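You operate a simulated robot arm through the tools that you are given. There is no shell and no other tool. Be economical: measure what you need, move in short steps, check, and stop when the job is done.

You are at the controls of a simulated two-armed robot. One attempt, no reset.

## Task
Oil the stuck pawl, turn the spindle half round, and rack the handle.
Fine: oil comes first; the bottle goes back in its cup, both pawls end engaged, the short handle ends in the rack by the blue jar.

The check looks at the end state, three seconds after you hand in, the way a careful person would. Anything else that was tipped, shoved, dropped, spilled or broken makes it a failure.

## Robot
Two 6-joint arms with two-finger parallel grippers on one trunk, on a base that drives. Base frame: it is fixed to the floor where the robot stands at the start and does not move with it; the origin is under the middle of the robot, x ahead of it, y to its left, z up; the surface under the hand at the start is at about z = 854. Units: mm, degrees, N and s.
The left shoulder is at the start at [50, 170, 1311], the right one opposite. Each reaches about 1092 mm from its shoulder. Places, roughly: blue pawl [600, -200, 900]; cup of the oil bottle [800, 100, 900]; grip of the short handle [500, -100, 1000]; hole in the rack by the blue jar [500, 500, 900]; short handle (16x4x6 cm) [600, -100, 1000]; socket of the spindle [600, -100, 900]; spindle [600, -100, 900]; yellow pawl [600, -100, 900]. Payload 1.57 kg a hand.
Tool frame (each hand has its own): the origin (TCP) lies between the finger pads and is the grasp point; the fingertips stand 30 mm ahead of it; z points along the fingers, y is the line along which they close. Largest opening 80 mm; finger width 17, thickness 12; the body of the gripper, 40 by 82 mm, starts 80 mm behind the TCP.
Orientation is that of the tool frame in the base frame, as a unit quaternion [w, x, y, z]. With the fingers straight down and closing along the base's y, the tool's x points along the base's -x, its y along +y and its z along -z.

## Interface
- The arms move only by the tool move_arm. It takes "left_steps", "right_steps" or both (then of equal length, played together; a hand with none holds still); each is a list of rows, each an object (a shift or turn left out is 0, a gripper value left out holds the last) with "fingers": the finger opening in mm, from 0 to 80; "linear": the shift along the tool's x, y, z in mm, a list of three; "delta_rot": the turn, a rotation vector about the tool's x, y, z in rad, a list of three. In form: [{"fingers": fingers, "linear": [dx, dy, dz], "delta_rot": [wx, wy, wz]}, ...]. A call has 1 to 12 rows; each row shifts and turns the commanded pose from where the row before left it, along the tool's axes as they then stand. A row lasts 0.2 s, in which the tool goes at most 50 mm and 8.6 degrees; a call with a longer step from one row to the next is refused whole, and so is a gripper value outside its range. A pose out of reach is approached as far as the arm can. The call stops where the force on the tool passes 40 N (or 10 N more than at its start, if that is more) or the arm is blocked; 0.2 s more then pass. The fingers move at their own pace (about 45 mm/s each) and stop on an object; they squeeze with about 29 N. The grip force told is the motor's: it shows also when the fingers shut on nothing. Time passes only in rows, and 0.2 s behind the last, so rows that do not move let the fingers close. The reply holds the time, the measured pose of the TCP, the force on the tool along the base axes, the opening and the grip force, in the units named above and with some noise, with the torque about the TCP (base axes, N m) and any sound that the robot's microphone picked up, and new pictures: "show" is both (left out), scene, wrist or none (wrist: the cameras of the hands that moved).
- Cameras (640 x 400 px; columns grow to the right, rows downward): "scene" is now at [31.3, 22.5, 1873.9]; the picture's right is [0.29, -0.96, 0.00], its down [-0.76, -0.23, -0.61] and it looks along [0.58, 0.17, -0.79] (base axes); focal length 279 px, centre (320, 200). "left" rides on the left gripper at [72, 7, -122] in its tool frame; the picture's right is [-0.09, 1.00, 0.00], its down [-0.84, -0.08, -0.54] and it looks along [-0.54, -0.05, 0.84] (tool axes); focal length 238 px, centre (320, 200). "right" rides on the right gripper at [72, -7, -122] in its tool frame; the picture's right is [0.09, 1.00, 0.00], its down [-0.84, 0.08, -0.54] and it looks along [-0.54, 0.05, 0.84] (tool axes); focal length 238 px, centre (320, 200). There is no depth. A picture from a camera that has moved, and an enlarged one, comes with that camera's place and axes in the base frame and with its lens.
- move_column(by): slides the trunk up (or, below 0, down) by that many mm; the arms and the scene camera ride with it, the base frame stays. It gives what a move gives, with no picture.
- roll_base(legs): drives the robot by 1 to 6 legs, each [ahead, left, turn to the left] in mm, mm and degrees, along the robot's own axes; the way and the turn of a leg run together, so that a leg with both is an arc; at most 1500 mm and 180 degrees a leg. The arms and the cameras ride along, it lands a little off, and it stops where it bumps. It gives what a move gives, and a new picture of the scene camera.
- pan_tilt(pan, tilt): turns the head with the scene camera to pan (to the left, within 86 degrees either way) and tilt (down, from -29 to 69), counted from straight ahead of the robot. It gives what a move gives, and a new picture of the scene camera.
- close_up(camera, box): a new picture of the part [left, top, right, bottom] of that camera's present view, enlarged. No time passes.
- job_done(): hands the job in; it is judged then, once.

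Go step by step. Nothing tells you exact positions but the pictures and the camera data: compare them with the known pose of the tool, close in by small moves and look again before you grip or let go. The budget is 120 turns and 260 pictures, counting those below and the enlarged ones. Unless the task says otherwise, let go and move clear before handing in, and close with one line.

The tools are called by a JSON object that holds its "api" and its "payload". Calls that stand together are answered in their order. move_arm: Moves the arms, as the interface text tells. Its arguments: {"type":"object","properties":{"left_steps":{"type":"array"},"right_steps":{"type":"array"},"show":{"type":"string","enum":["both","scene","wrist","none"]}},"required":[]} The other tools are called the same way: move_column (by) slides the trunk up or down; roll_base (legs) drives the base; pan_tilt (pan, tilt) turns the head that bears the scene camera; close_up (camera, box) takes an enlarged picture of a part of a camera's view; job_done () hands the job in.

At the start:

```text
time: 0.0
left_tool_pos: [742.2, 261.0, 1200.9]
left_tcp_rot: [0.0, 0.0, 1.0, 0.0]
left_wrist_force: [-0.2, 0.2, 0.5]
left_ft_torque: [0.02, -0.02, -0.04]
left_grip_width: 80.3
left_grip_force: 0.1
right_tool_pos: [620.9, -203.8, 1199.6]
right_tcp_rot: [-0.001, 0.0, 1.0, 0.0]
right_wrist_force: [0.0, 0.4, 0.0]
right_ft_torque: [0.04, 0.01, -0.01]
right_grip_width: 79.8
right_grip_force: 0.0
trunk travel left (down, up): [-926.0, 44.0]
robot x, y, heading: [0.1, 0.5, -0.3]
head pan, tilt: [16.6, 52.5]
```

scene: 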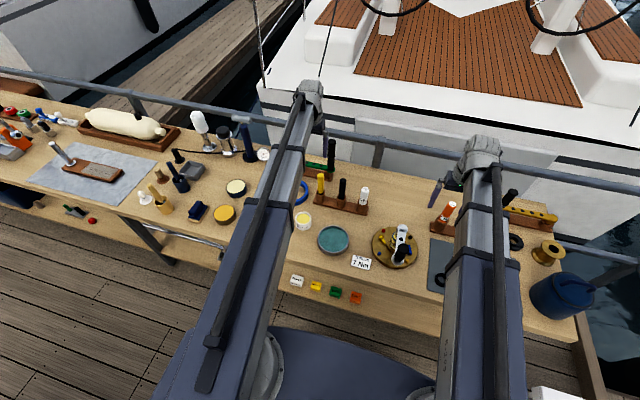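
right: 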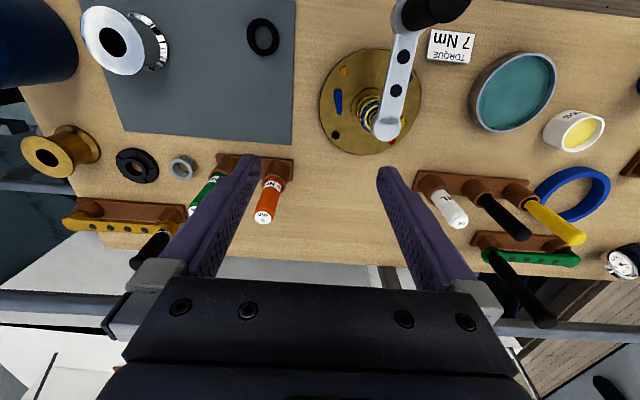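
left: 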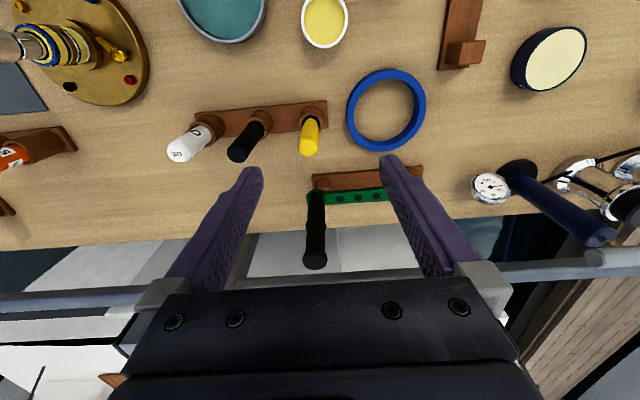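

The bench shows a winch-like spindle on a brass plate with a handle in it, a row of bottles, and several racks. I'll look closer before moving anything.

{"api": "close_up", "payload": {"camera": "right", "box": [290, 0, 500, 170]}}

{"api": "close_up", "payload": {"camera": "left", "box": [0, 0, 360, 225]}}

{"api": "close_up", "payload": {"camera": "scene", "box": [0, 80, 280, 255]}}

{"api": "close_up", "payload": {"camera": "scene", "box": [280, 130, 480, 310]}}

{"api": "close_up", "payload": {"camera": "right", "box": [170, 130, 610, 290]}}

```text
2.35 times, centred on (395, 85) of right
camera zoom: at [550.3, -210.8, 1322.2], right [-0.09, 1.0, 0.0], down [0.84, 0.08, 0.54], along [0.54, 0.05, -0.84], focal length 561 px, centre (144, 471)
```

zoom: 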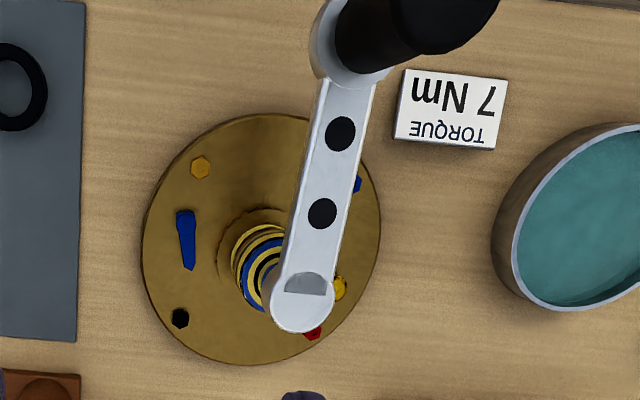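

```text
1.78 times, centred on (180, 112) of left
camera zoom: at [669.9, 266.0, 1323.1], right [0.09, 1.0, 0.0], down [0.84, -0.08, 0.54], along [0.54, -0.05, -0.84], focal length 424 px, centre (569, 356)
```

zoom: 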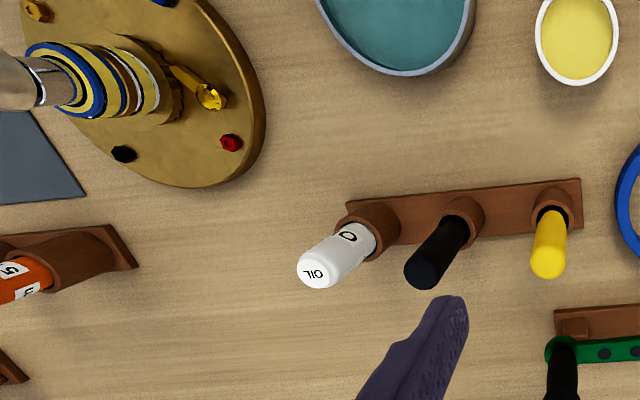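

```text
2.29 times, centred on (140, 168) of scene
camera zoom: at [31.3, 22.5, 1873.9], right [0.29, -0.96, 0.0], down [-0.76, -0.23, -0.61], along [0.58, 0.17, -0.79], focal length 638 px, centre (731, 274)
```

zoom: 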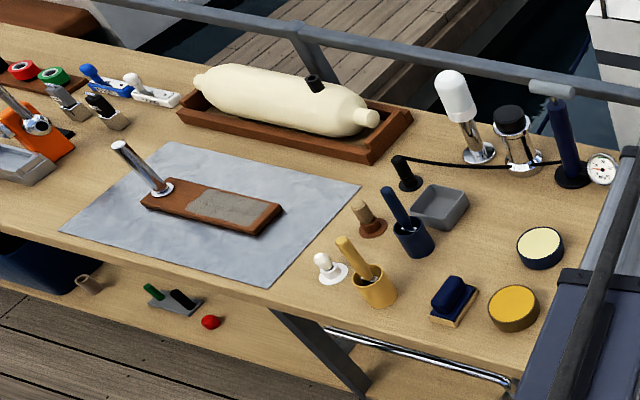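

```text
2.22 times, centred on (380, 220) of scene
camera zoom: at [31.3, 22.5, 1873.9], right [0.29, -0.96, 0.0], down [-0.76, -0.23, -0.61], along [0.58, 0.17, -0.79], focal length 621 px, centre (187, 156)
```

zoom: 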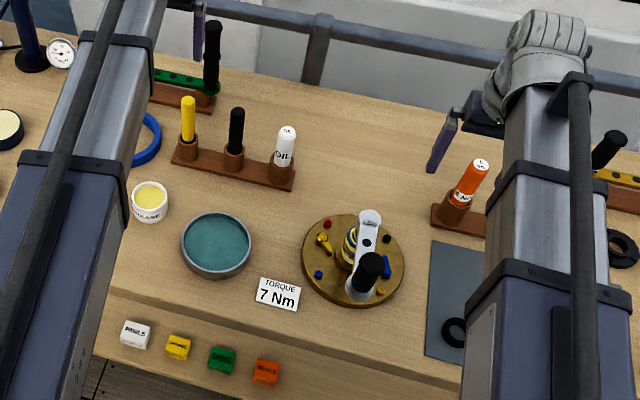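

```text
1.45 times, centred on (390, 210) of right
camera zoom: at [550.3, -210.8, 1322.2], right [-0.09, 1.0, 0.0], down [0.84, 0.08, 0.54], along [0.54, 0.05, -0.84], focal length 347 px, centre (218, 186)
```

zoom: 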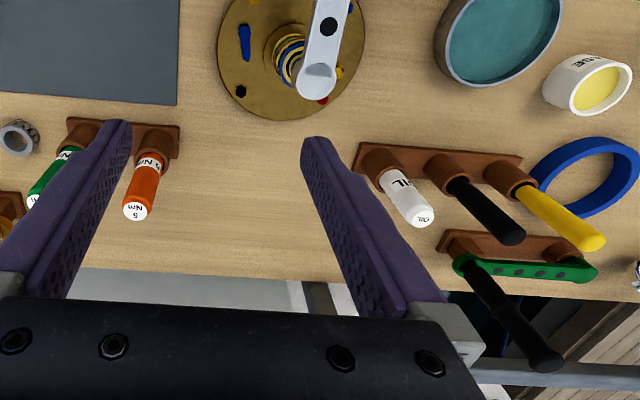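

I'll bring the hand cameras over the spindle and the bottle to see them closer.

{"api": "move_arm", "payload": {"left_steps": [{"linear": [22, -37, 12]}, {"linear": [22, -37, 12]}, {"linear": [22, -37, 12]}, {"linear": [22, -37, 12]}], "right_steps": [{"linear": [36, 10, 0]}, {"linear": [36, 10, 0]}, {"linear": [36, 10, 0]}, {"linear": [36, 10, 0]}], "show": "both"}}

```text
time: 1.0
left_tool_pos: [651.8, 111.8, 1201.4]
left_tcp_rot: [0.002, 0.0, 1.0, 0.0]
left_wrist_force: [-0.6, -0.8, 0.3]
left_ft_torque: [0.02, 0.0, 0.0]
left_grip_width: 80.1
left_grip_force: 0.3
left hand out of reach, approached as far as the arm can: row 1, 2, 3, 4
right_tool_pos: [475.8, -163.4, 1201.1]
right_tcp_rot: [0.001, -0.001, 1.0, 0.0]
right_wrist_force: [-0.8, -0.1, 0.3]
right_ft_torque: [-0.01, -0.01, -0.06]
right_grip_width: 79.8
right_grip_force: 0.1
trunk travel left (down, up): [-926.0, 44.0]
robot x, y, heading: [1.6, -1.6, 0.3]
head pan, tilt: [16.6, 52.5]
camera scene: at [29.6, 21.9, 1874.0], right [0.29, -0.96, 0.0], down [-0.76, -0.23, -0.61], along [0.58, 0.17, -0.79], focal length 279 px, centre (320, 200)
camera right: at [405.0, -170.3, 1322.6], right [-0.09, 1.0, 0.0], down [0.84, 0.08, 0.54], along [0.54, 0.05, -0.84], focal length 238 px, centre (320, 200)
camera left: at [580.2, 116.9, 1323.7], right [0.09, 1.0, 0.0], down [0.84, -0.08, 0.54], along [0.54, -0.05, -0.84], focal length 238 px, centre (320, 200)
```

scene: 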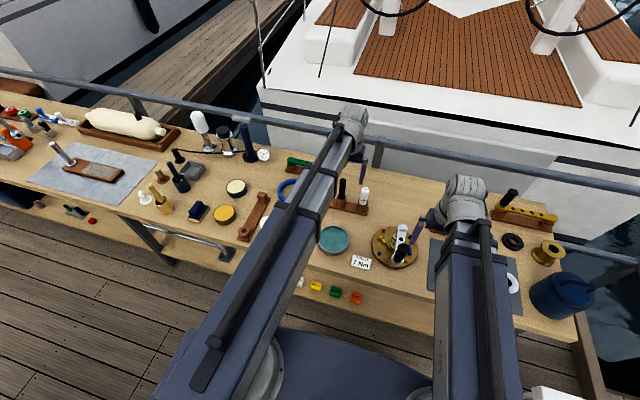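
right: 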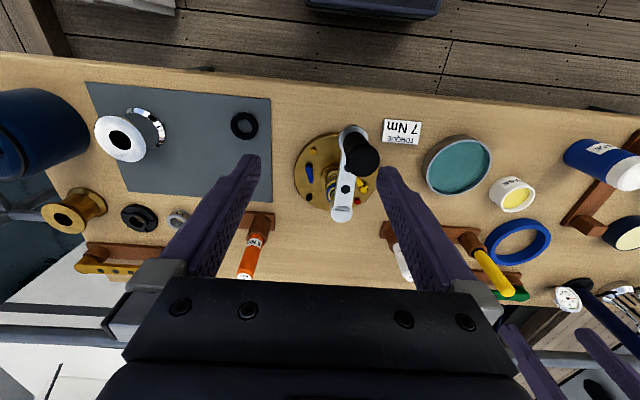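
left: 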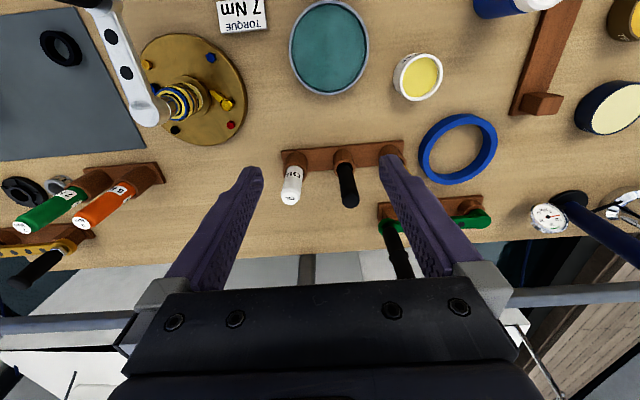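

{"api": "close_up", "payload": {"camera": "right", "box": [280, 110, 400, 230]}}

{"api": "close_up", "payload": {"camera": "left", "box": [130, 20, 330, 220]}}

{"api": "close_up", "payload": {"camera": "left", "box": [460, 0, 640, 140]}}

{"api": "close_up", "payload": {"camera": "right", "box": [420, 100, 640, 300]}}

{"api": "close_up", "payload": {"camera": "scene", "box": [350, 200, 440, 280]}}

```text
3.33 times, centred on (340, 170) of right
camera zoom: at [405.0, -170.3, 1322.6], right [-0.09, 1.0, 0.0], down [0.84, 0.08, 0.54], along [0.54, 0.05, -0.84], focal length 794 px, centre (253, 300)
```

zoom: 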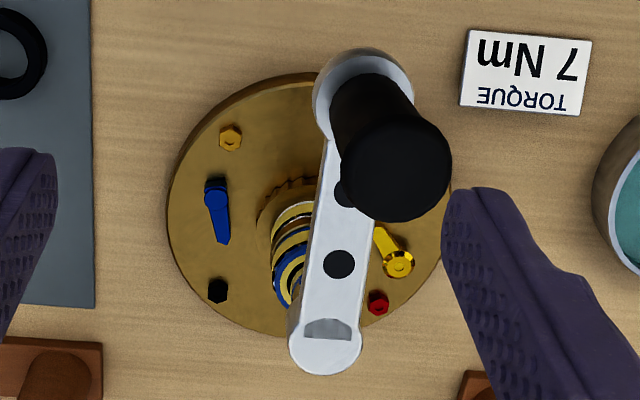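

```text
2.00 times, centred on (230, 120) of left
camera zoom: at [580.2, 116.9, 1323.7], right [0.09, 1.0, 0.0], down [0.84, -0.08, 0.54], along [0.54, -0.05, -0.84], focal length 477 px, centre (500, 360)
```

zoom: 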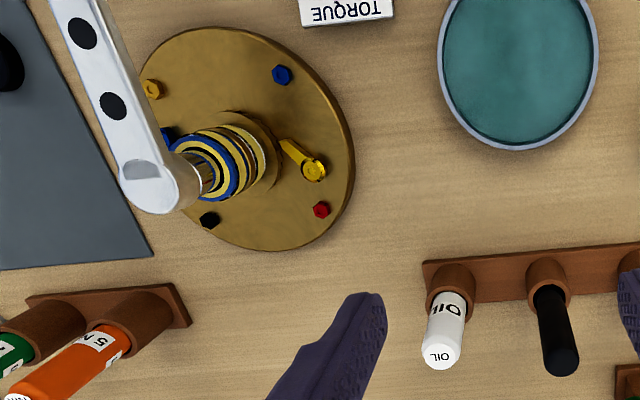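

```text
2.86 times, centred on (550, 70) of left
camera zoom: at [580.2, 116.9, 1323.7], right [0.09, 1.0, 0.0], down [0.84, -0.08, 0.54], along [0.54, -0.05, -0.84], focal length 681 px, centre (-337, 571)
```

zoom: 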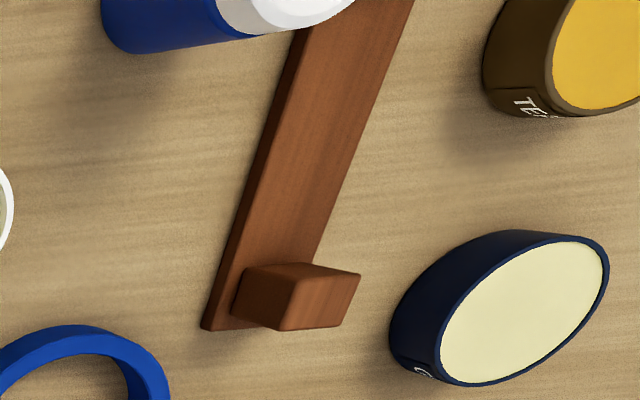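

```text
2.00 times, centred on (530, 200) of right
camera zoom: at [405.0, -170.3, 1322.6], right [-0.09, 1.0, 0.0], down [0.84, 0.08, 0.54], along [0.54, 0.05, -0.84], focal length 477 px, centre (-100, 200)
```

zoom: 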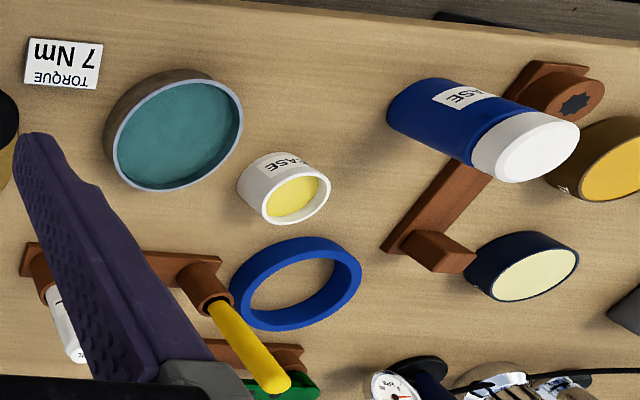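

```text
5.00 times, centred on (395, 240) of scene
camera zoom: at [29.6, 21.9, 1874.0], right [0.29, -0.96, 0.0], down [-0.76, -0.23, -0.61], along [0.58, 0.17, -0.79], focal length 1397 px, centre (-55, 0)
```

zoom: 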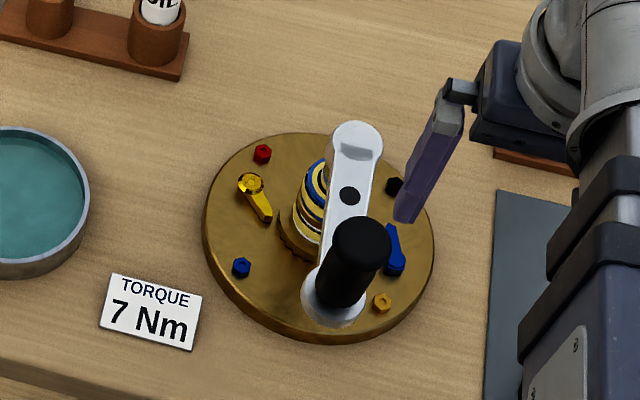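

{"api": "close_up", "payload": {"camera": "scene", "box": [280, 265, 370, 315]}}

{"api": "move_column", "payload": {"by": -80}}

```text
7.11 times, centred on (325, 290) of scene
camera zoom: at [29.6, 21.9, 1874.0], right [0.29, -0.96, 0.0], down [-0.76, -0.23, -0.61], along [0.58, 0.17, -0.79], focal length 1986 px, centre (284, -440)
```

zoom: 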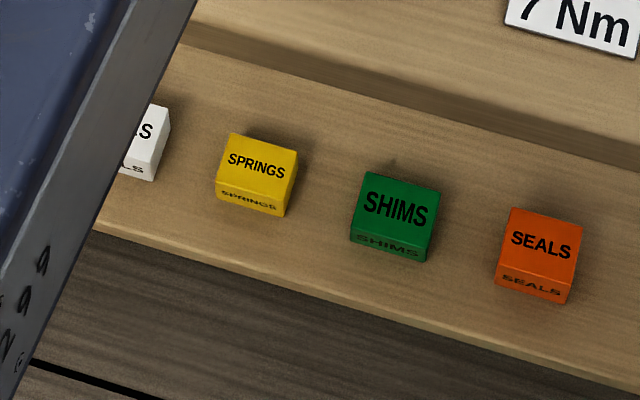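

```text
time: 2.2
left_tool_pos: [652.8, 113.6, 1121.1]
left_tcp_rot: [0.001, -0.001, 1.0, 0.0]
left_wrist_force: [0.6, 0.2, 0.1]
left_ft_torque: [0.04, 0.01, 0.0]
left_grip_width: 80.0
left_grip_force: 0.1
right_tool_pos: [476.4, -163.6, 1121.3]
right_tcp_rot: [-0.001, 0.0, 1.0, 0.001]
right_wrist_force: [-1.0, -0.7, 0.2]
right_ft_torque: [0.0, 0.01, 0.01]
right_grip_width: 80.0
right_grip_force: 0.0
trunk travel left (down, up): [-846.0, 124.0]
robot x, y, heading: [3.5, -0.3, -0.1]
head pan, tilt: [16.6, 52.5]
```

{"api": "move_arm", "payload": {"left_steps": [{"linear": [10, -20, 20]}, {"linear": [10, -20, 20]}, {"linear": [10, -20, 20]}], "right_steps": [{"linear": [0, -15, 20]}, {"linear": [0, -15, 20]}, {"linear": [0, -15, 20]}], "show": "wrist"}}

```text
time: 3.0
left_tool_pos: [623.3, 51.7, 1119.9]
left_tcp_rot: [0.001, 0.0, 1.0, -0.001]
left_wrist_force: [0.1, 0.4, 0.0]
left_ft_torque: [-0.02, 0.03, -0.01]
left_grip_width: 79.9
left_grip_force: 0.0
left hand out of reach, approached as far as the arm can: row 1, 2, 3
right_tool_pos: [475.3, -209.4, 1121.1]
right_tcp_rot: [0.0, 0.0, 1.0, 0.0]
right_wrist_force: [-0.3, -0.4, -0.9]
right_ft_torque: [0.0, 0.01, 0.03]
right_grip_width: 80.3
right_grip_force: 0.0
right hand out of reach, approached as far as the arm can: row 1, 2, 3
trunk travel left (down, up): [-846.0, 124.0]
robot x, y, heading: [-3.5, 0.4, -0.0]
head pan, tilt: [16.6, 52.5]
camera right: at [406.0, -216.5, 1242.2], right [-0.09, 1.0, 0.0], down [0.84, 0.08, 0.54], along [0.54, 0.05, -0.84], focal length 238 px, centre (320, 200)
camera left: at [551.6, 57.1, 1243.2], right [0.09, 1.0, 0.0], down [0.84, -0.08, 0.54], along [0.54, -0.05, -0.84], focal length 238 px, centre (320, 200)
```

right: 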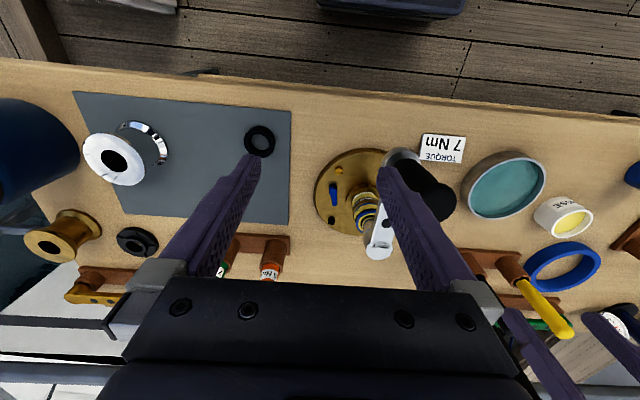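
left: 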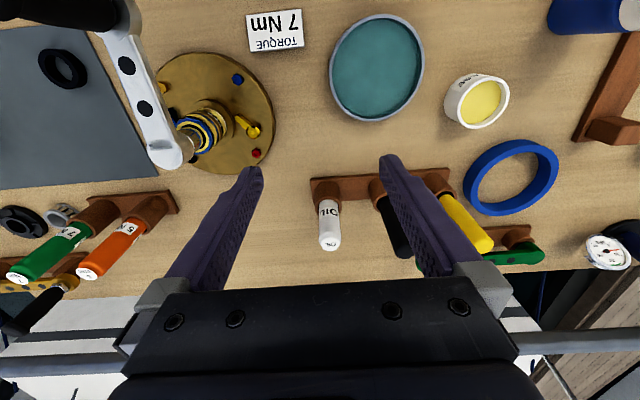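

{"api": "move_column", "payload": {"by": -90}}

{"api": "close_up", "payload": {"camera": "left", "box": [0, 0, 640, 400]}}

{"api": "close_up", "payload": {"camera": "right", "box": [280, 80, 480, 280]}}

{"api": "close_up", "payload": {"camera": "left", "box": [60, 20, 360, 260]}}

```text
time: 4.2
left_tool_pos: [624.7, 52.7, 1029.8]
left_tcp_rot: [0.001, 0.0, 1.0, 0.001]
left_wrist_force: [0.2, 0.3, 0.0]
left_ft_torque: [0.01, -0.03, 0.0]
left_grip_width: 80.1
left_grip_force: 0.2
right_tool_pos: [476.8, -208.3, 1030.0]
right_tcp_rot: [0.0, 0.0, 1.0, 0.0]
right_wrist_force: [-0.4, 0.1, -0.4]
right_ft_torque: [0.03, -0.01, -0.01]
right_grip_width: 79.9
right_grip_force: 0.0
trunk travel left (down, up): [-756.0, 214.0]
robot x, y, heading: [2.7, -0.0, -0.0]
head pan, tilt: [16.6, 52.5]
```

```text
1.00 times, centred on (320, 200) of left (not enlarged: the box is as wide or as high as the picture)
camera zoom: at [552.0, 57.9, 1153.2], right [0.09, 1.0, 0.0], down [0.84, -0.08, 0.54], along [0.54, -0.05, -0.84], focal length 238 px, centre (320, 200)
```

zoom: 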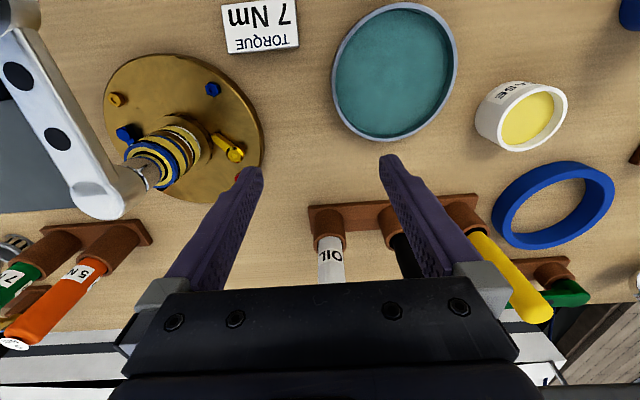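

```text
2.00 times, centred on (380, 180) of right
camera zoom: at [406.1, -215.7, 1152.3], right [-0.09, 1.0, 0.0], down [0.84, 0.08, 0.54], along [0.54, 0.05, -0.84], focal length 477 px, centre (200, 240)
```

zoom: 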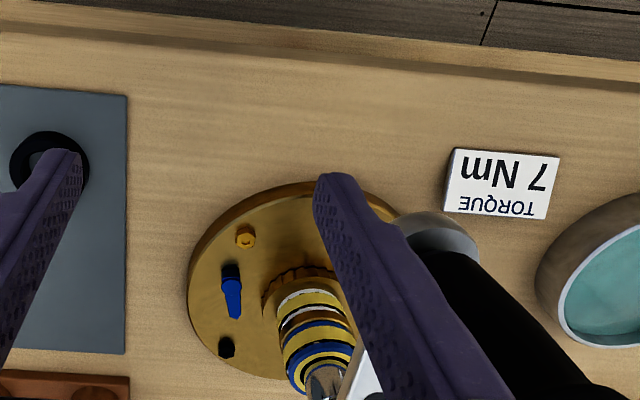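

```text
1.67 times, centred on (210, 140) of left
camera zoom: at [552.0, 57.9, 1153.2], right [0.09, 1.0, 0.0], down [0.84, -0.08, 0.54], along [0.54, -0.05, -0.84], focal length 397 px, centre (503, 300)
```

zoom: 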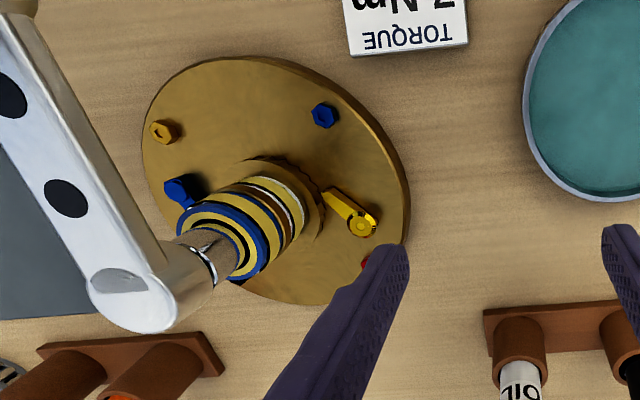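

The yellow pawl's tip sits in the gear, but the blue pawl stands clear of it, so blue is the stuck one. I'll clear the left arm and turn the right hand nearly level, so it can roll the bottle over later.

{"api": "move_arm", "payload": {"left_steps": [{"linear": [0, 27, -10]}, {"linear": [0, 27, -10]}, {"linear": [0, 27, -10]}, {"linear": [0, 27, -10]}, {"linear": [0, 27, -10]}, {"linear": [0, 27, -10]}, {"linear": [0, 27, -10]}, {"linear": [0, 27, -10]}, {"linear": [0, 27, -10]}, {"linear": [0, 20, -10]}, {"linear": [0, 20, 0]}, {"linear": [0, 0, 0]}], "right_steps": [{"linear": [-35, 0, -35]}, {"linear": [-35, 0, -35]}, {"linear": [-35, 0, -35]}, {"delta_rot": [0, -0.1357, 0]}, {"delta_rot": [0, -0.1357, 0]}, {"delta_rot": [0, -0.1357, 0]}, {"delta_rot": [0, -0.1357, 0]}, {"delta_rot": [0, -0.1357, 0]}, {"delta_rot": [0, -0.1357, 0]}, {"delta_rot": [0, -0.1357, 0]}, {"delta_rot": [0, -0.1357, 0]}, {"delta_rot": [0, -0.1357, 0]}]}}

```text
time: 6.8
left_tool_pos: [623.5, 336.3, 1030.5]
left_tcp_rot: [0.001, 0.0, 1.0, 0.0]
left_wrist_force: [0.0, 0.0, 0.8]
left_ft_torque: [-0.01, 0.0, 0.01]
left_grip_width: 79.8
left_grip_force: 0.1
left hand out of reach, approached as far as the arm can: row 1, 2, 3, 4, 5, 6, 7, 8, 9, 10
right_tool_pos: [661.8, -218.4, 1176.6]
right_tcp_rot: [0.574, 0.0, 0.819, 0.0]
right_wrist_force: [0.4, 1.0, 0.8]
right_ft_torque: [0.0, 0.0, 0.01]
right_grip_width: 80.0
right_grip_force: 0.1
right hand out of reach, approached as far as the arm can: row 1, 2, 3, 5, 6, 7, 8, 9, 10, 11, 12
trunk travel left (down, up): [-756.0, 214.0]
robot x, y, heading: [3.6, -0.8, 0.1]
head pan, tilt: [16.6, 52.5]
camera scene: at [31.2, 22.2, 1703.9], right [0.29, -0.96, 0.0], down [-0.76, -0.23, -0.61], along [0.58, 0.17, -0.79], focal length 279 px, centre (320, 200)
camera right: at [524.0, -224.6, 1149.2], right [-0.03, 1.0, -0.09], down [-0.22, 0.08, 0.97], along [0.97, 0.05, 0.22], focal length 238 px, centre (320, 200)
camera left: at [552.2, 341.2, 1153.2], right [0.09, 1.0, 0.0], down [0.84, -0.08, 0.54], along [0.54, -0.05, -0.84], focal length 238 px, centre (320, 200)
```

scene: 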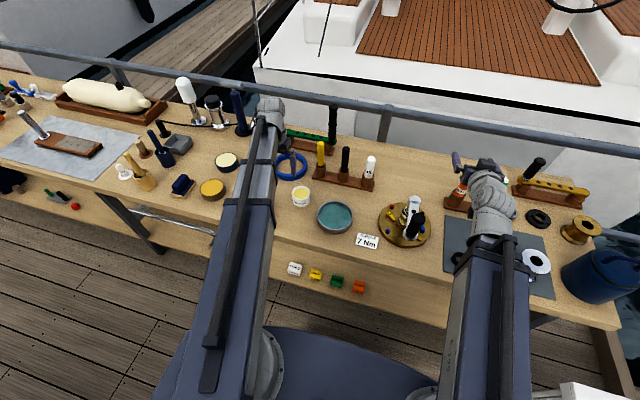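
right: 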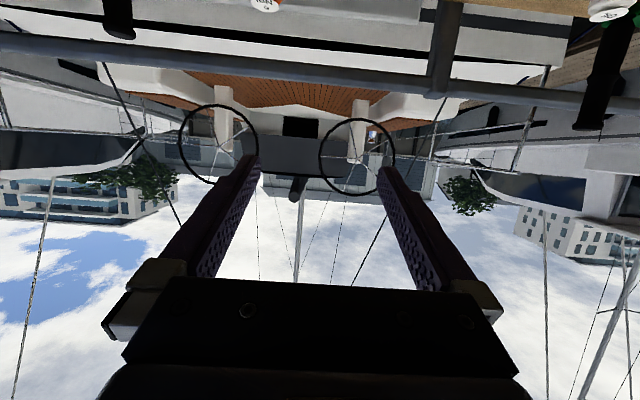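
left: 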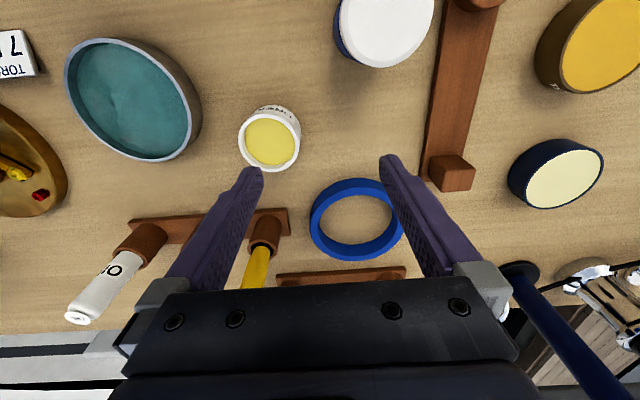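

{"api": "move_arm", "payload": {"right_steps": [{"linear": [-5, 39, 15]}, {"linear": [-5, 39, 15]}, {"linear": [-5, 39, 15]}, {"linear": [-5, 39, 15]}, {"linear": [-5, 39, 15]}, {"linear": [-5, 39, 15]}, {"delta_rot": [-0.123, 0, -0.0445]}, {"delta_rot": [-0.123, 0, -0.0445]}], "show": "scene"}}

```text
time: 8.6
left_tool_pos: [624.1, 335.4, 1030.0]
left_tcp_rot: [0.0, -0.001, 1.0, 0.0]
left_wrist_force: [-0.4, -0.7, 0.0]
left_ft_torque: [0.03, -0.02, -0.01]
left_grip_width: 79.7
left_grip_force: 0.1
right_tool_pos: [756.7, 16.4, 1175.7]
right_tcp_rot: [0.569, -0.107, 0.812, 0.076]
right_wrist_force: [-0.5, 0.4, -0.3]
right_ft_torque: [0.01, -0.01, -0.03]
right_grip_width: 80.0
right_grip_force: 0.1
right hand out of reach, approached as far as the arm can: row 6
trunk travel left (down, up): [-756.0, 214.0]
robot x, y, heading: [-3.9, 2.1, 0.0]
head pan, tilt: [16.6, 52.5]
camera scene: at [31.5, 22.6, 1703.9], right [0.29, -0.96, 0.0], down [-0.76, -0.23, -0.61], along [0.58, 0.17, -0.79], focal length 279 px, centre (320, 200)
```

scene: 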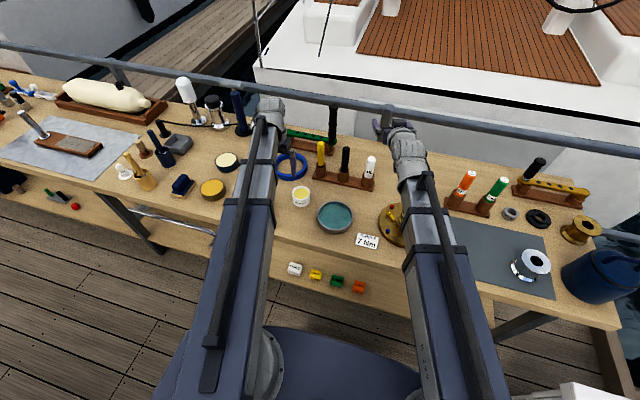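

{"api": "close_up", "payload": {"camera": "scene", "box": [300, 110, 420, 210]}}

{"api": "close_up", "payload": {"camera": "left", "box": [0, 180, 240, 340]}}

```text
4.00 times, centred on (360, 160) of scene
camera zoom: at [31.5, 22.6, 1703.9], right [0.29, -0.96, 0.0], down [-0.76, -0.23, -0.61], along [0.58, 0.17, -0.79], focal length 1117 px, centre (160, 360)
```

zoom: 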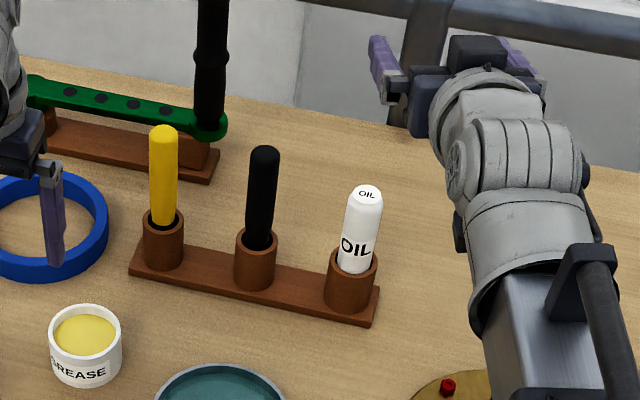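

```text
2.50 times, centred on (120, 260) of left
camera zoom: at [552.4, 341.3, 1153.0], right [0.09, 1.0, 0.0], down [0.84, -0.08, 0.54], along [0.54, -0.05, -0.84], focal length 596 px, centre (820, 50)
```

zoom: 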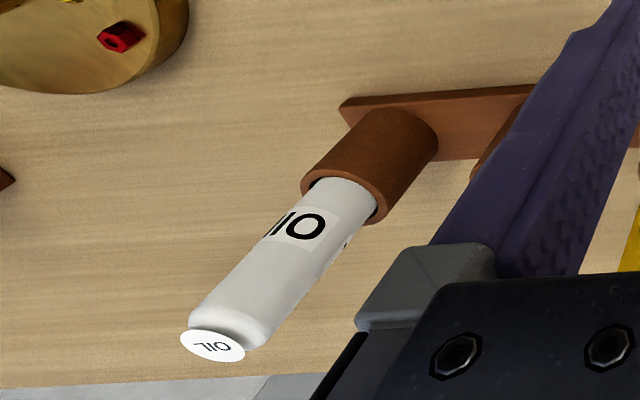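

{"api": "move_arm", "payload": {"right_steps": [{"linear": [28, 8.8, 21.8], "fingers": 64}, {"linear": [28, 8.8, 21.8]}, {"linear": [28, 8.8, 21.8]}]}}

```text
time: 9.4
left_tool_pos: [624.2, 337.0, 1030.1]
left_tcp_rot: [0.001, 0.0, 1.0, 0.001]
left_wrist_force: [0.8, 0.0, 0.0]
left_ft_torque: [0.01, -0.04, 0.0]
left_grip_width: 79.7
left_grip_force: 0.1
right_tool_pos: [774.1, 38.6, 1174.9]
right_tcp_rot: [0.568, -0.107, 0.813, 0.075]
right_wrist_force: [0.0, -0.3, -0.8]
right_ft_torque: [0.0, 0.0, -0.02]
right_grip_width: 64.0
right_grip_force: 0.3
right hand out of reach, approached as far as the arm can: row 1, 2, 3
trunk travel left (down, up): [-756.0, 214.0]
robot x, y, heading: [0.1, -0.4, 0.1]
head pan, tilt: [16.6, 52.5]
camera scene: at [31.4, 22.6, 1703.9], right [0.29, -0.96, 0.0], down [-0.76, -0.23, -0.61], along [0.58, 0.17, -0.79], focal length 279 px, centre (320, 200)
camera right: at [642.2, -3.6, 1149.1], right [-0.29, 0.95, -0.09], down [-0.23, 0.02, 0.97], along [0.93, 0.3, 0.22], focal length 238 px, centre (320, 200)
```

scene: 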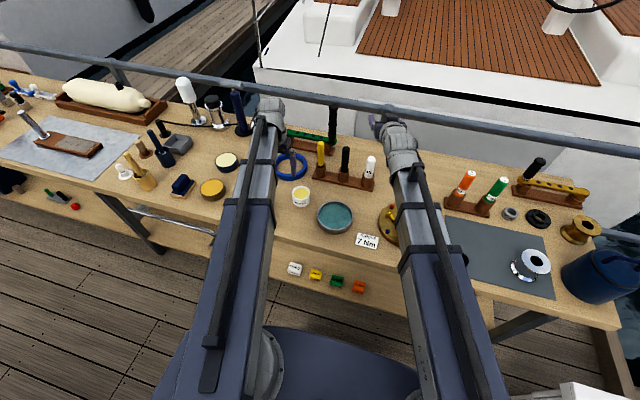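
right: 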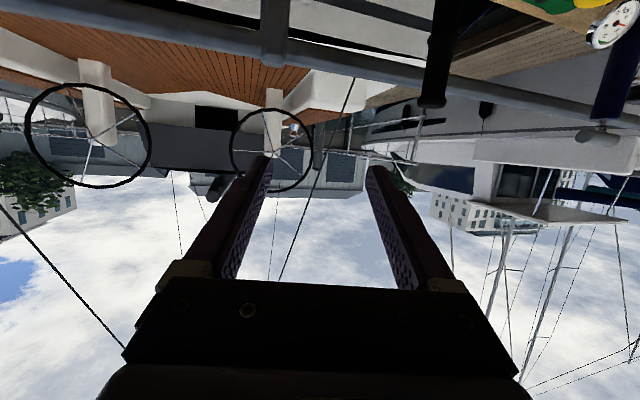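

Neither arm will go lower at this trunk height, so I'll have to lower the trunk. First I'll test whether the left hand can rise to stay clear.

{"api": "move_arm", "payload": {"left_steps": [{"linear": [0, 0, -45]}, {"linear": [0, 0, -45]}, {"linear": [0, 0, -45]}, {"linear": [0, 0, -45]}, {"linear": [0, 0, -45]}], "show": "none"}}

```text
time: 10.6
left_tool_pos: [623.7, 335.9, 1031.0]
left_tcp_rot: [0.001, 0.0, 1.0, 0.0]
left_wrist_force: [0.2, 0.7, 0.4]
left_ft_torque: [0.02, 0.04, -0.01]
left_grip_width: 80.1
left_grip_force: 0.0
left hand out of reach, approached as far as the arm can: row 1, 2, 3, 4, 5
right_tool_pos: [774.1, 39.7, 1175.2]
right_tcp_rot: [0.568, -0.107, 0.812, 0.075]
right_wrist_force: [0.3, 0.2, -0.1]
right_ft_torque: [-0.01, -0.01, -0.03]
right_grip_width: 64.1
right_grip_force: 0.1
trunk travel left (down, up): [-756.0, 214.0]
robot x, y, heading: [-0.0, 1.4, 0.1]
head pan, tilt: [16.6, 52.5]
```

These arms only move in the horizontal plane: the trunk sets the wrist height and the hand pitch sets the rest. I'll level the left hand pointing right, so it stays parked high and its camera gives me a side view of the right arm and the bench.

{"api": "move_arm", "payload": {"left_steps": [{"delta_rot": [0, 0, -0.1428]}, {"delta_rot": [0, 0, -0.1428]}, {"delta_rot": [0, 0, -0.1428]}, {"delta_rot": [0, 0, -0.1428]}, {"delta_rot": [0, 0, -0.1428]}, {"delta_rot": [0, 0, -0.1428]}, {"delta_rot": [0, 0, -0.1428]}, {"delta_rot": [0, 0, -0.1428]}, {"delta_rot": [0, 0, -0.1428]}, {"delta_rot": [0, 0, -0.1428]}, {"delta_rot": [0, 0, -0.1428]}, {"linear": [0, 0, 0]}], "show": "none"}}

{"api": "move_arm", "payload": {"left_steps": [{"delta_rot": [0, 0.1428, 0]}, {"delta_rot": [0, 0.1428, 0]}, {"delta_rot": [0, 0.1428, 0]}, {"delta_rot": [0, 0.1428, 0]}, {"delta_rot": [0, 0.1428, 0]}, {"delta_rot": [0, 0.1428, 0]}, {"delta_rot": [0, 0.1428, 0]}, {"delta_rot": [0, 0.1428, 0]}, {"delta_rot": [0, 0.1428, 0]}, {"delta_rot": [0, 0.1428, 0]}, {"delta_rot": [0, 0.1428, 0]}], "show": "both"}}

```text
time: 13.2
left_tool_pos: [623.6, 335.4, 1030.2]
left_tcp_rot: [-0.001, 0.709, -0.706, 0.0]
left_wrist_force: [0.5, -0.4, -0.5]
left_ft_torque: [0.02, 0.02, 0.02]
left_grip_width: 79.9
left_grip_force: 0.2
right_tool_pos: [773.0, 39.3, 1175.5]
right_tcp_rot: [0.568, -0.106, 0.812, 0.075]
right_wrist_force: [0.8, -0.4, -0.1]
right_ft_torque: [0.01, -0.03, 0.02]
right_grip_width: 64.0
right_grip_force: 0.0
trunk travel left (down, up): [-756.0, 214.0]
robot x, y, heading: [0.3, -1.4, 0.1]
head pan, tilt: [16.6, 52.5]
```

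```text
time: 15.6
left_tool_pos: [672.9, 247.7, 1250.9]
left_tcp_rot: [0.497, 0.502, -0.497, 0.503]
left_wrist_force: [-0.3, 0.8, -0.1]
left_ft_torque: [0.0, -0.01, 0.03]
left_grip_width: 79.9
left_grip_force: 0.0
left hand out of reach, approached as far as the arm can: row 2, 3, 4, 5, 6, 7, 8, 9, 10, 11
right_tool_pos: [773.0, 39.1, 1175.4]
right_tcp_rot: [0.569, -0.107, 0.812, 0.075]
right_wrist_force: [-0.4, 0.4, -0.6]
right_ft_torque: [-0.01, -0.03, 0.0]
right_grip_width: 63.9
right_grip_force: 0.1
trunk travel left (down, up): [-756.0, 214.0]
robot x, y, heading: [0.9, 0.4, -0.1]
head pan, tilt: [16.6, 52.5]
camera scene: at [31.1, 22.7, 1703.9], right [0.29, -0.96, 0.0], down [-0.76, -0.23, -0.61], along [0.58, 0.17, -0.79], focal length 279 px, centre (320, 200)
camera left: at [664.6, 369.0, 1323.3], right [-1.0, -0.01, -0.09], down [0.07, 0.54, -0.84], along [0.06, -0.84, -0.54], focal length 238 px, centre (320, 200)
```

scene: 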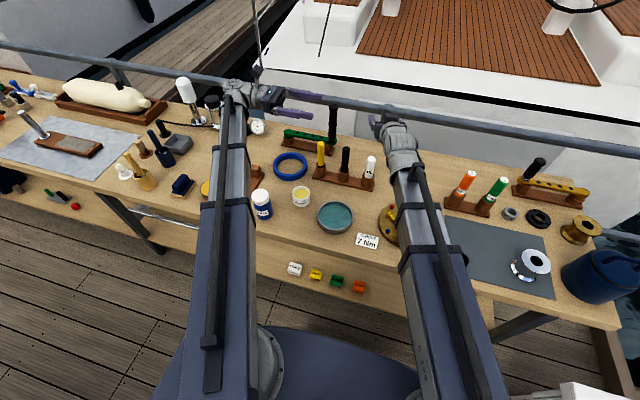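
left: 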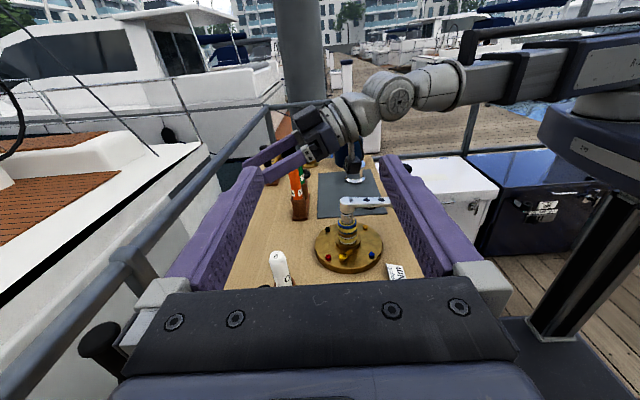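

{"api": "close_up", "payload": {"camera": "left", "box": [220, 130, 420, 290]}}

{"api": "close_up", "payload": {"camera": "left", "box": [260, 0, 640, 240]}}

```text
2.50 times, centred on (320, 210) of left
camera zoom: at [664.6, 369.0, 1323.3], right [-1.0, -0.01, -0.09], down [0.07, 0.54, -0.84], along [0.06, -0.84, -0.54], focal length 596 px, centre (320, 175)
```

zoom: 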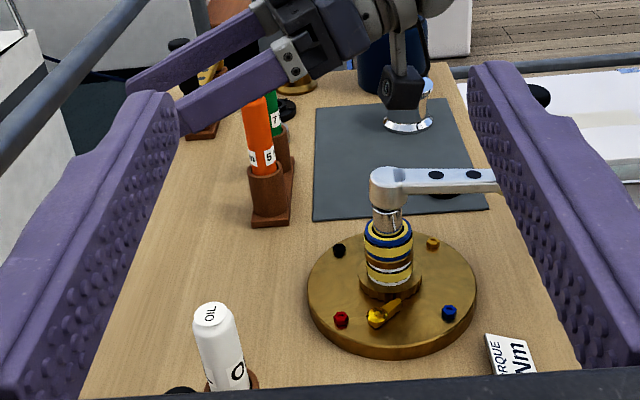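

```text
1.67 times, centred on (450, 120) of left
camera zoom: at [664.6, 369.0, 1323.3], right [-1.0, -0.01, -0.09], down [0.07, 0.54, -0.84], along [0.06, -0.84, -0.54], focal length 397 px, centre (103, 333)
```

zoom: 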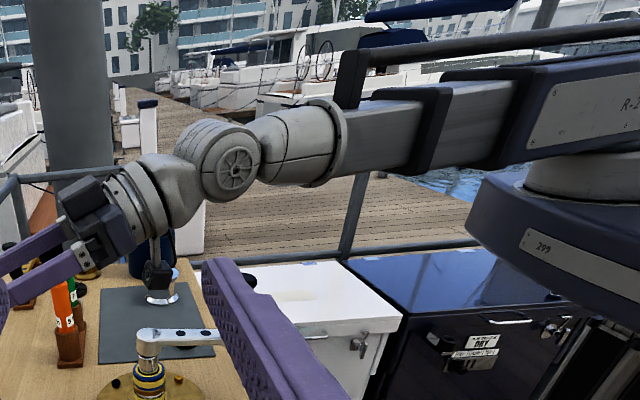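

The side view shows telescoping arms, with the handle's lever at about z 1000 and the crank knob higher. I'll drive left so the right arm reaches the bottle without passing over the crank.

{"api": "roll_base", "payload": {"legs": [[0, 150, 0]]}}

```text
time: 17.0
left_tool_pos: [670.3, 403.0, 1249.7]
left_tcp_rot: [0.497, 0.502, -0.498, 0.504]
left_wrist_force: [-0.1, 0.5, -0.5]
left_ft_torque: [-0.03, 0.0, -0.03]
left_grip_width: 80.0
left_grip_force: 0.1
right_tool_pos: [772.6, 193.4, 1174.1]
right_tcp_rot: [0.568, -0.107, 0.812, 0.074]
right_wrist_force: [-0.4, -0.1, 0.9]
right_ft_torque: [-0.01, 0.0, -0.01]
right_grip_width: 64.0
right_grip_force: 0.0
trunk travel left (down, up): [-756.0, 214.0]
robot x, y, heading: [3.1, 151.7, 0.2]
head pan, tilt: [16.6, 52.5]
camera scene: at [31.2, 177.0, 1703.9], right [0.29, -0.96, 0.0], down [-0.76, -0.23, -0.61], along [0.58, 0.17, -0.79], focal length 279 px, centre (320, 200)
```

scene: 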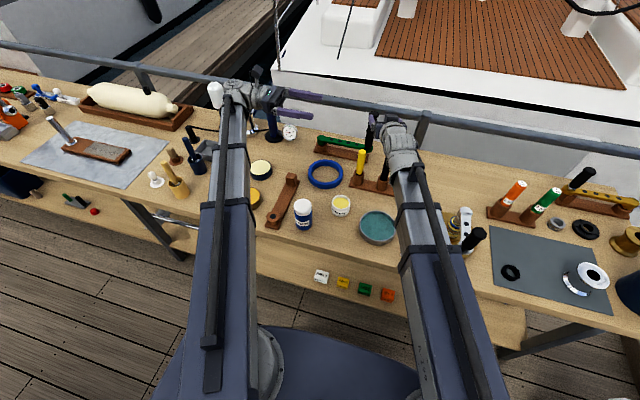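

{"api": "move_arm", "payload": {"right_steps": [{"delta_rot": [0, 0.0873, 0]}, {"delta_rot": [0, 0.0873, 0]}, {"linear": [15, -40, -25]}, {"linear": [15, -40, -25]}, {"linear": [15, -40, -25]}], "show": "both"}}

{"api": "close_up", "payload": {"camera": "left", "box": [0, 0, 640, 400]}}

```text
time: 18.2
left_tool_pos: [671.2, 401.5, 1251.5]
left_tcp_rot: [0.496, 0.503, -0.498, 0.503]
left_wrist_force: [-0.2, 0.7, 0.6]
left_ft_torque: [-0.02, 0.0, 0.03]
left_grip_width: 79.8
left_grip_force: 0.0
right_tool_pos: [718.8, 53.2, 1139.9]
right_tcp_rot: [0.494, -0.114, 0.859, 0.066]
right_wrist_force: [0.0, 0.4, -0.1]
right_ft_torque: [0.02, -0.01, 0.03]
right_grip_width: 63.9
right_grip_force: 0.1
right hand out of reach, approached as far as the arm can: row 1, 2
trunk travel left (down, up): [-756.0, 214.0]
robot x, y, heading: [2.5, 156.6, 0.3]
head pan, tilt: [16.6, 52.5]
camera scene: at [30.6, 173.7, 1704.0], right [0.29, -0.96, 0.0], down [-0.76, -0.23, -0.61], along [0.58, 0.18, -0.79], focal length 279 px, centre (320, 200)
camera right: at [585.2, 10.0, 1139.0], right [-0.3, 0.95, -0.08], down [-0.07, 0.06, 1.0], along [0.95, 0.31, 0.04], focal length 238 px, centre (320, 200)
```

scene: 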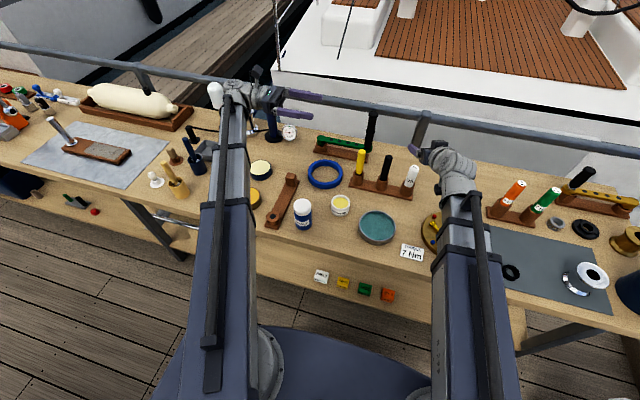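
right: 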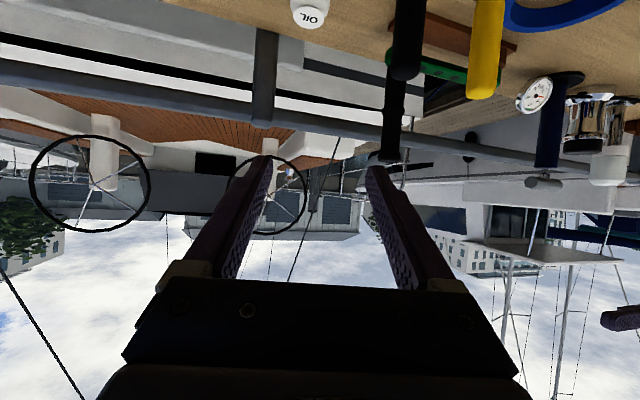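

```text
1.00 times, centred on (320, 200) of left (not enlarged: the box is as wide or as high as the picture)
camera zoom: at [663.7, 520.8, 1323.6], right [-1.0, -0.01, -0.09], down [0.07, 0.54, -0.84], along [0.06, -0.84, -0.54], focal length 238 px, centre (320, 200)
```

zoom: 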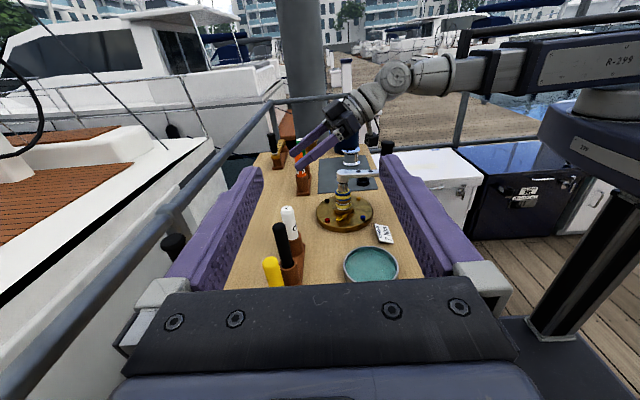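

{"api": "move_column", "payload": {"by": -120}}

{"api": "close_up", "payload": {"camera": "left", "box": [200, 60, 520, 300]}}

{"api": "close_up", "payload": {"camera": "right", "box": [0, 0, 640, 400]}}

{"api": "close_up", "payload": {"camera": "scene", "box": [160, 60, 480, 260]}}

```text
time: 19.7
left_tool_pos: [671.3, 401.2, 1130.7]
left_tcp_rot: [0.497, 0.502, -0.499, 0.502]
left_wrist_force: [-0.1, 0.4, -0.4]
left_ft_torque: [-0.02, 0.01, 0.02]
left_grip_width: 80.0
left_grip_force: 0.1
right_tool_pos: [720.3, 53.8, 1020.9]
right_tcp_rot: [0.494, -0.113, 0.86, 0.064]
right_wrist_force: [-0.2, 0.1, -0.6]
right_ft_torque: [-0.03, 0.03, 0.01]
right_grip_width: 63.9
right_grip_force: 0.1
trunk travel left (down, up): [-636.0, 334.0]
robot x, y, heading: [1.2, 149.4, -0.1]
head pan, tilt: [16.6, 52.5]
```

```text
1.67 times, centred on (360, 180) of left
camera zoom: at [664.2, 521.3, 1203.2], right [-1.0, -0.01, -0.09], down [0.07, 0.54, -0.84], along [0.06, -0.84, -0.54], focal length 397 px, centre (253, 233)
```

zoom: 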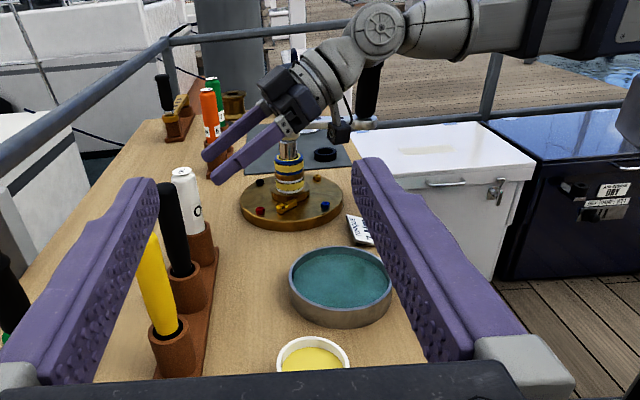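

```text
1.00 times, centred on (320, 200) of right (not enlarged: the box is as wide or as high as the picture)
camera zoom: at [586.0, 10.7, 1018.9], right [-0.3, 0.95, -0.08], down [-0.07, 0.06, 1.0], along [0.95, 0.31, 0.04], focal length 238 px, centre (320, 200)
```

zoom: 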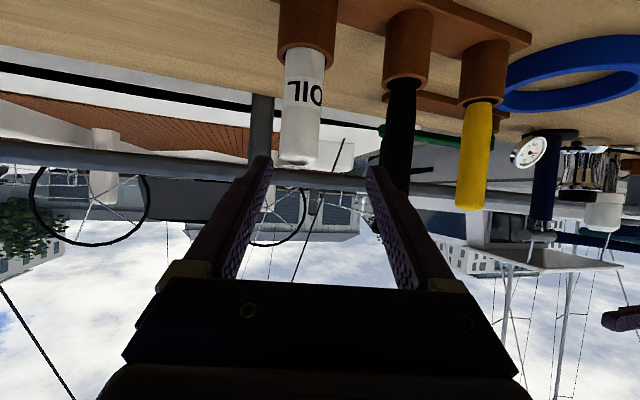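

```text
2.00 times, centred on (320, 160) of scene
camera zoom: at [31.1, 174.6, 1584.0], right [0.29, -0.96, 0.0], down [-0.76, -0.23, -0.61], along [0.58, 0.17, -0.79], focal length 559 px, centre (320, 280)
```

zoom: 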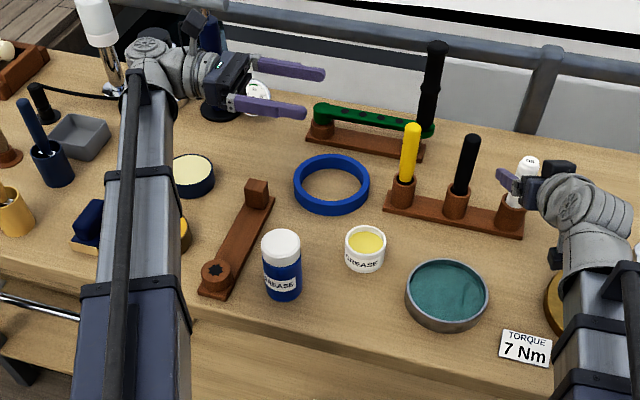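

{"api": "move_column", "payload": {"by": -58}}

{"api": "move_arm", "payload": {"right_steps": [{"linear": [0, -20.6, 0]}, {"linear": [-9.6, 0, 16.6]}, {"linear": [0, 0, 0]}]}}

{"api": "close_up", "payload": {"camera": "left", "box": [200, 60, 520, 300]}}

```text
time: 20.7
left_tool_pos: [671.0, 400.1, 1073.0]
left_tcp_rot: [0.497, 0.502, -0.498, 0.503]
left_wrist_force: [-0.9, 0.6, 0.3]
left_ft_torque: [0.0, -0.01, 0.02]
left_grip_width: 80.0
left_grip_force: 0.0
right_tool_pos: [720.8, 53.9, 962.4]
right_tcp_rot: [0.494, -0.112, 0.859, 0.064]
right_wrist_force: [0.4, 0.6, 0.3]
right_ft_torque: [0.01, 0.02, 0.02]
right_grip_width: 63.8
right_grip_force: 0.0
trunk travel left (down, up): [-578.0, 392.0]
robot x, y, heading: [0.7, 156.5, -0.0]
head pan, tilt: [16.6, 52.5]
```

```text
time: 21.5
left_tool_pos: [672.5, 401.0, 1072.5]
left_tcp_rot: [0.497, 0.502, -0.499, 0.503]
left_wrist_force: [-0.2, -0.4, -0.2]
left_ft_torque: [-0.02, 0.05, 0.02]
left_grip_width: 79.7
left_grip_force: 0.1
right_tool_pos: [744.7, 39.4, 961.8]
right_tcp_rot: [0.494, -0.113, 0.859, 0.066]
right_wrist_force: [0.1, -0.7, -0.4]
right_ft_torque: [-0.02, -0.01, 0.03]
right_grip_width: 63.9
right_grip_force: 0.0
trunk travel left (down, up): [-578.0, 392.0]
robot x, y, heading: [-2.4, 151.1, -0.1]
head pan, tilt: [16.6, 52.5]
camera scene: at [31.1, 174.7, 1526.0], right [0.29, -0.96, 0.0], down [-0.76, -0.23, -0.61], along [0.58, 0.17, -0.79], focal length 279 px, centre (320, 200)
camera right: at [610.3, -4.5, 960.9], right [-0.3, 0.95, -0.08], down [-0.07, 0.06, 1.0], along [0.95, 0.31, 0.04], focal length 238 px, centre (320, 200)
```

scene: 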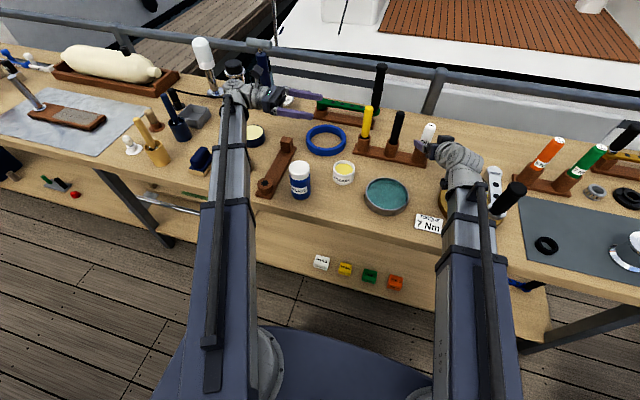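
right: 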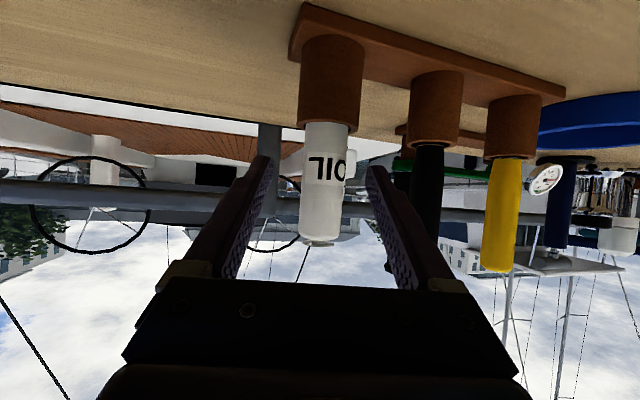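

```text
1.67 times, centred on (360, 180) of left
camera zoom: at [664.2, 521.4, 1145.1], right [-1.0, -0.01, -0.09], down [0.07, 0.54, -0.84], along [0.06, -0.84, -0.54], focal length 397 px, centre (253, 233)
```

zoom: 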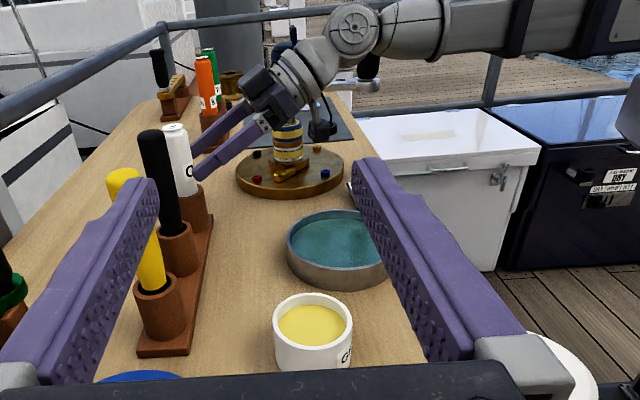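

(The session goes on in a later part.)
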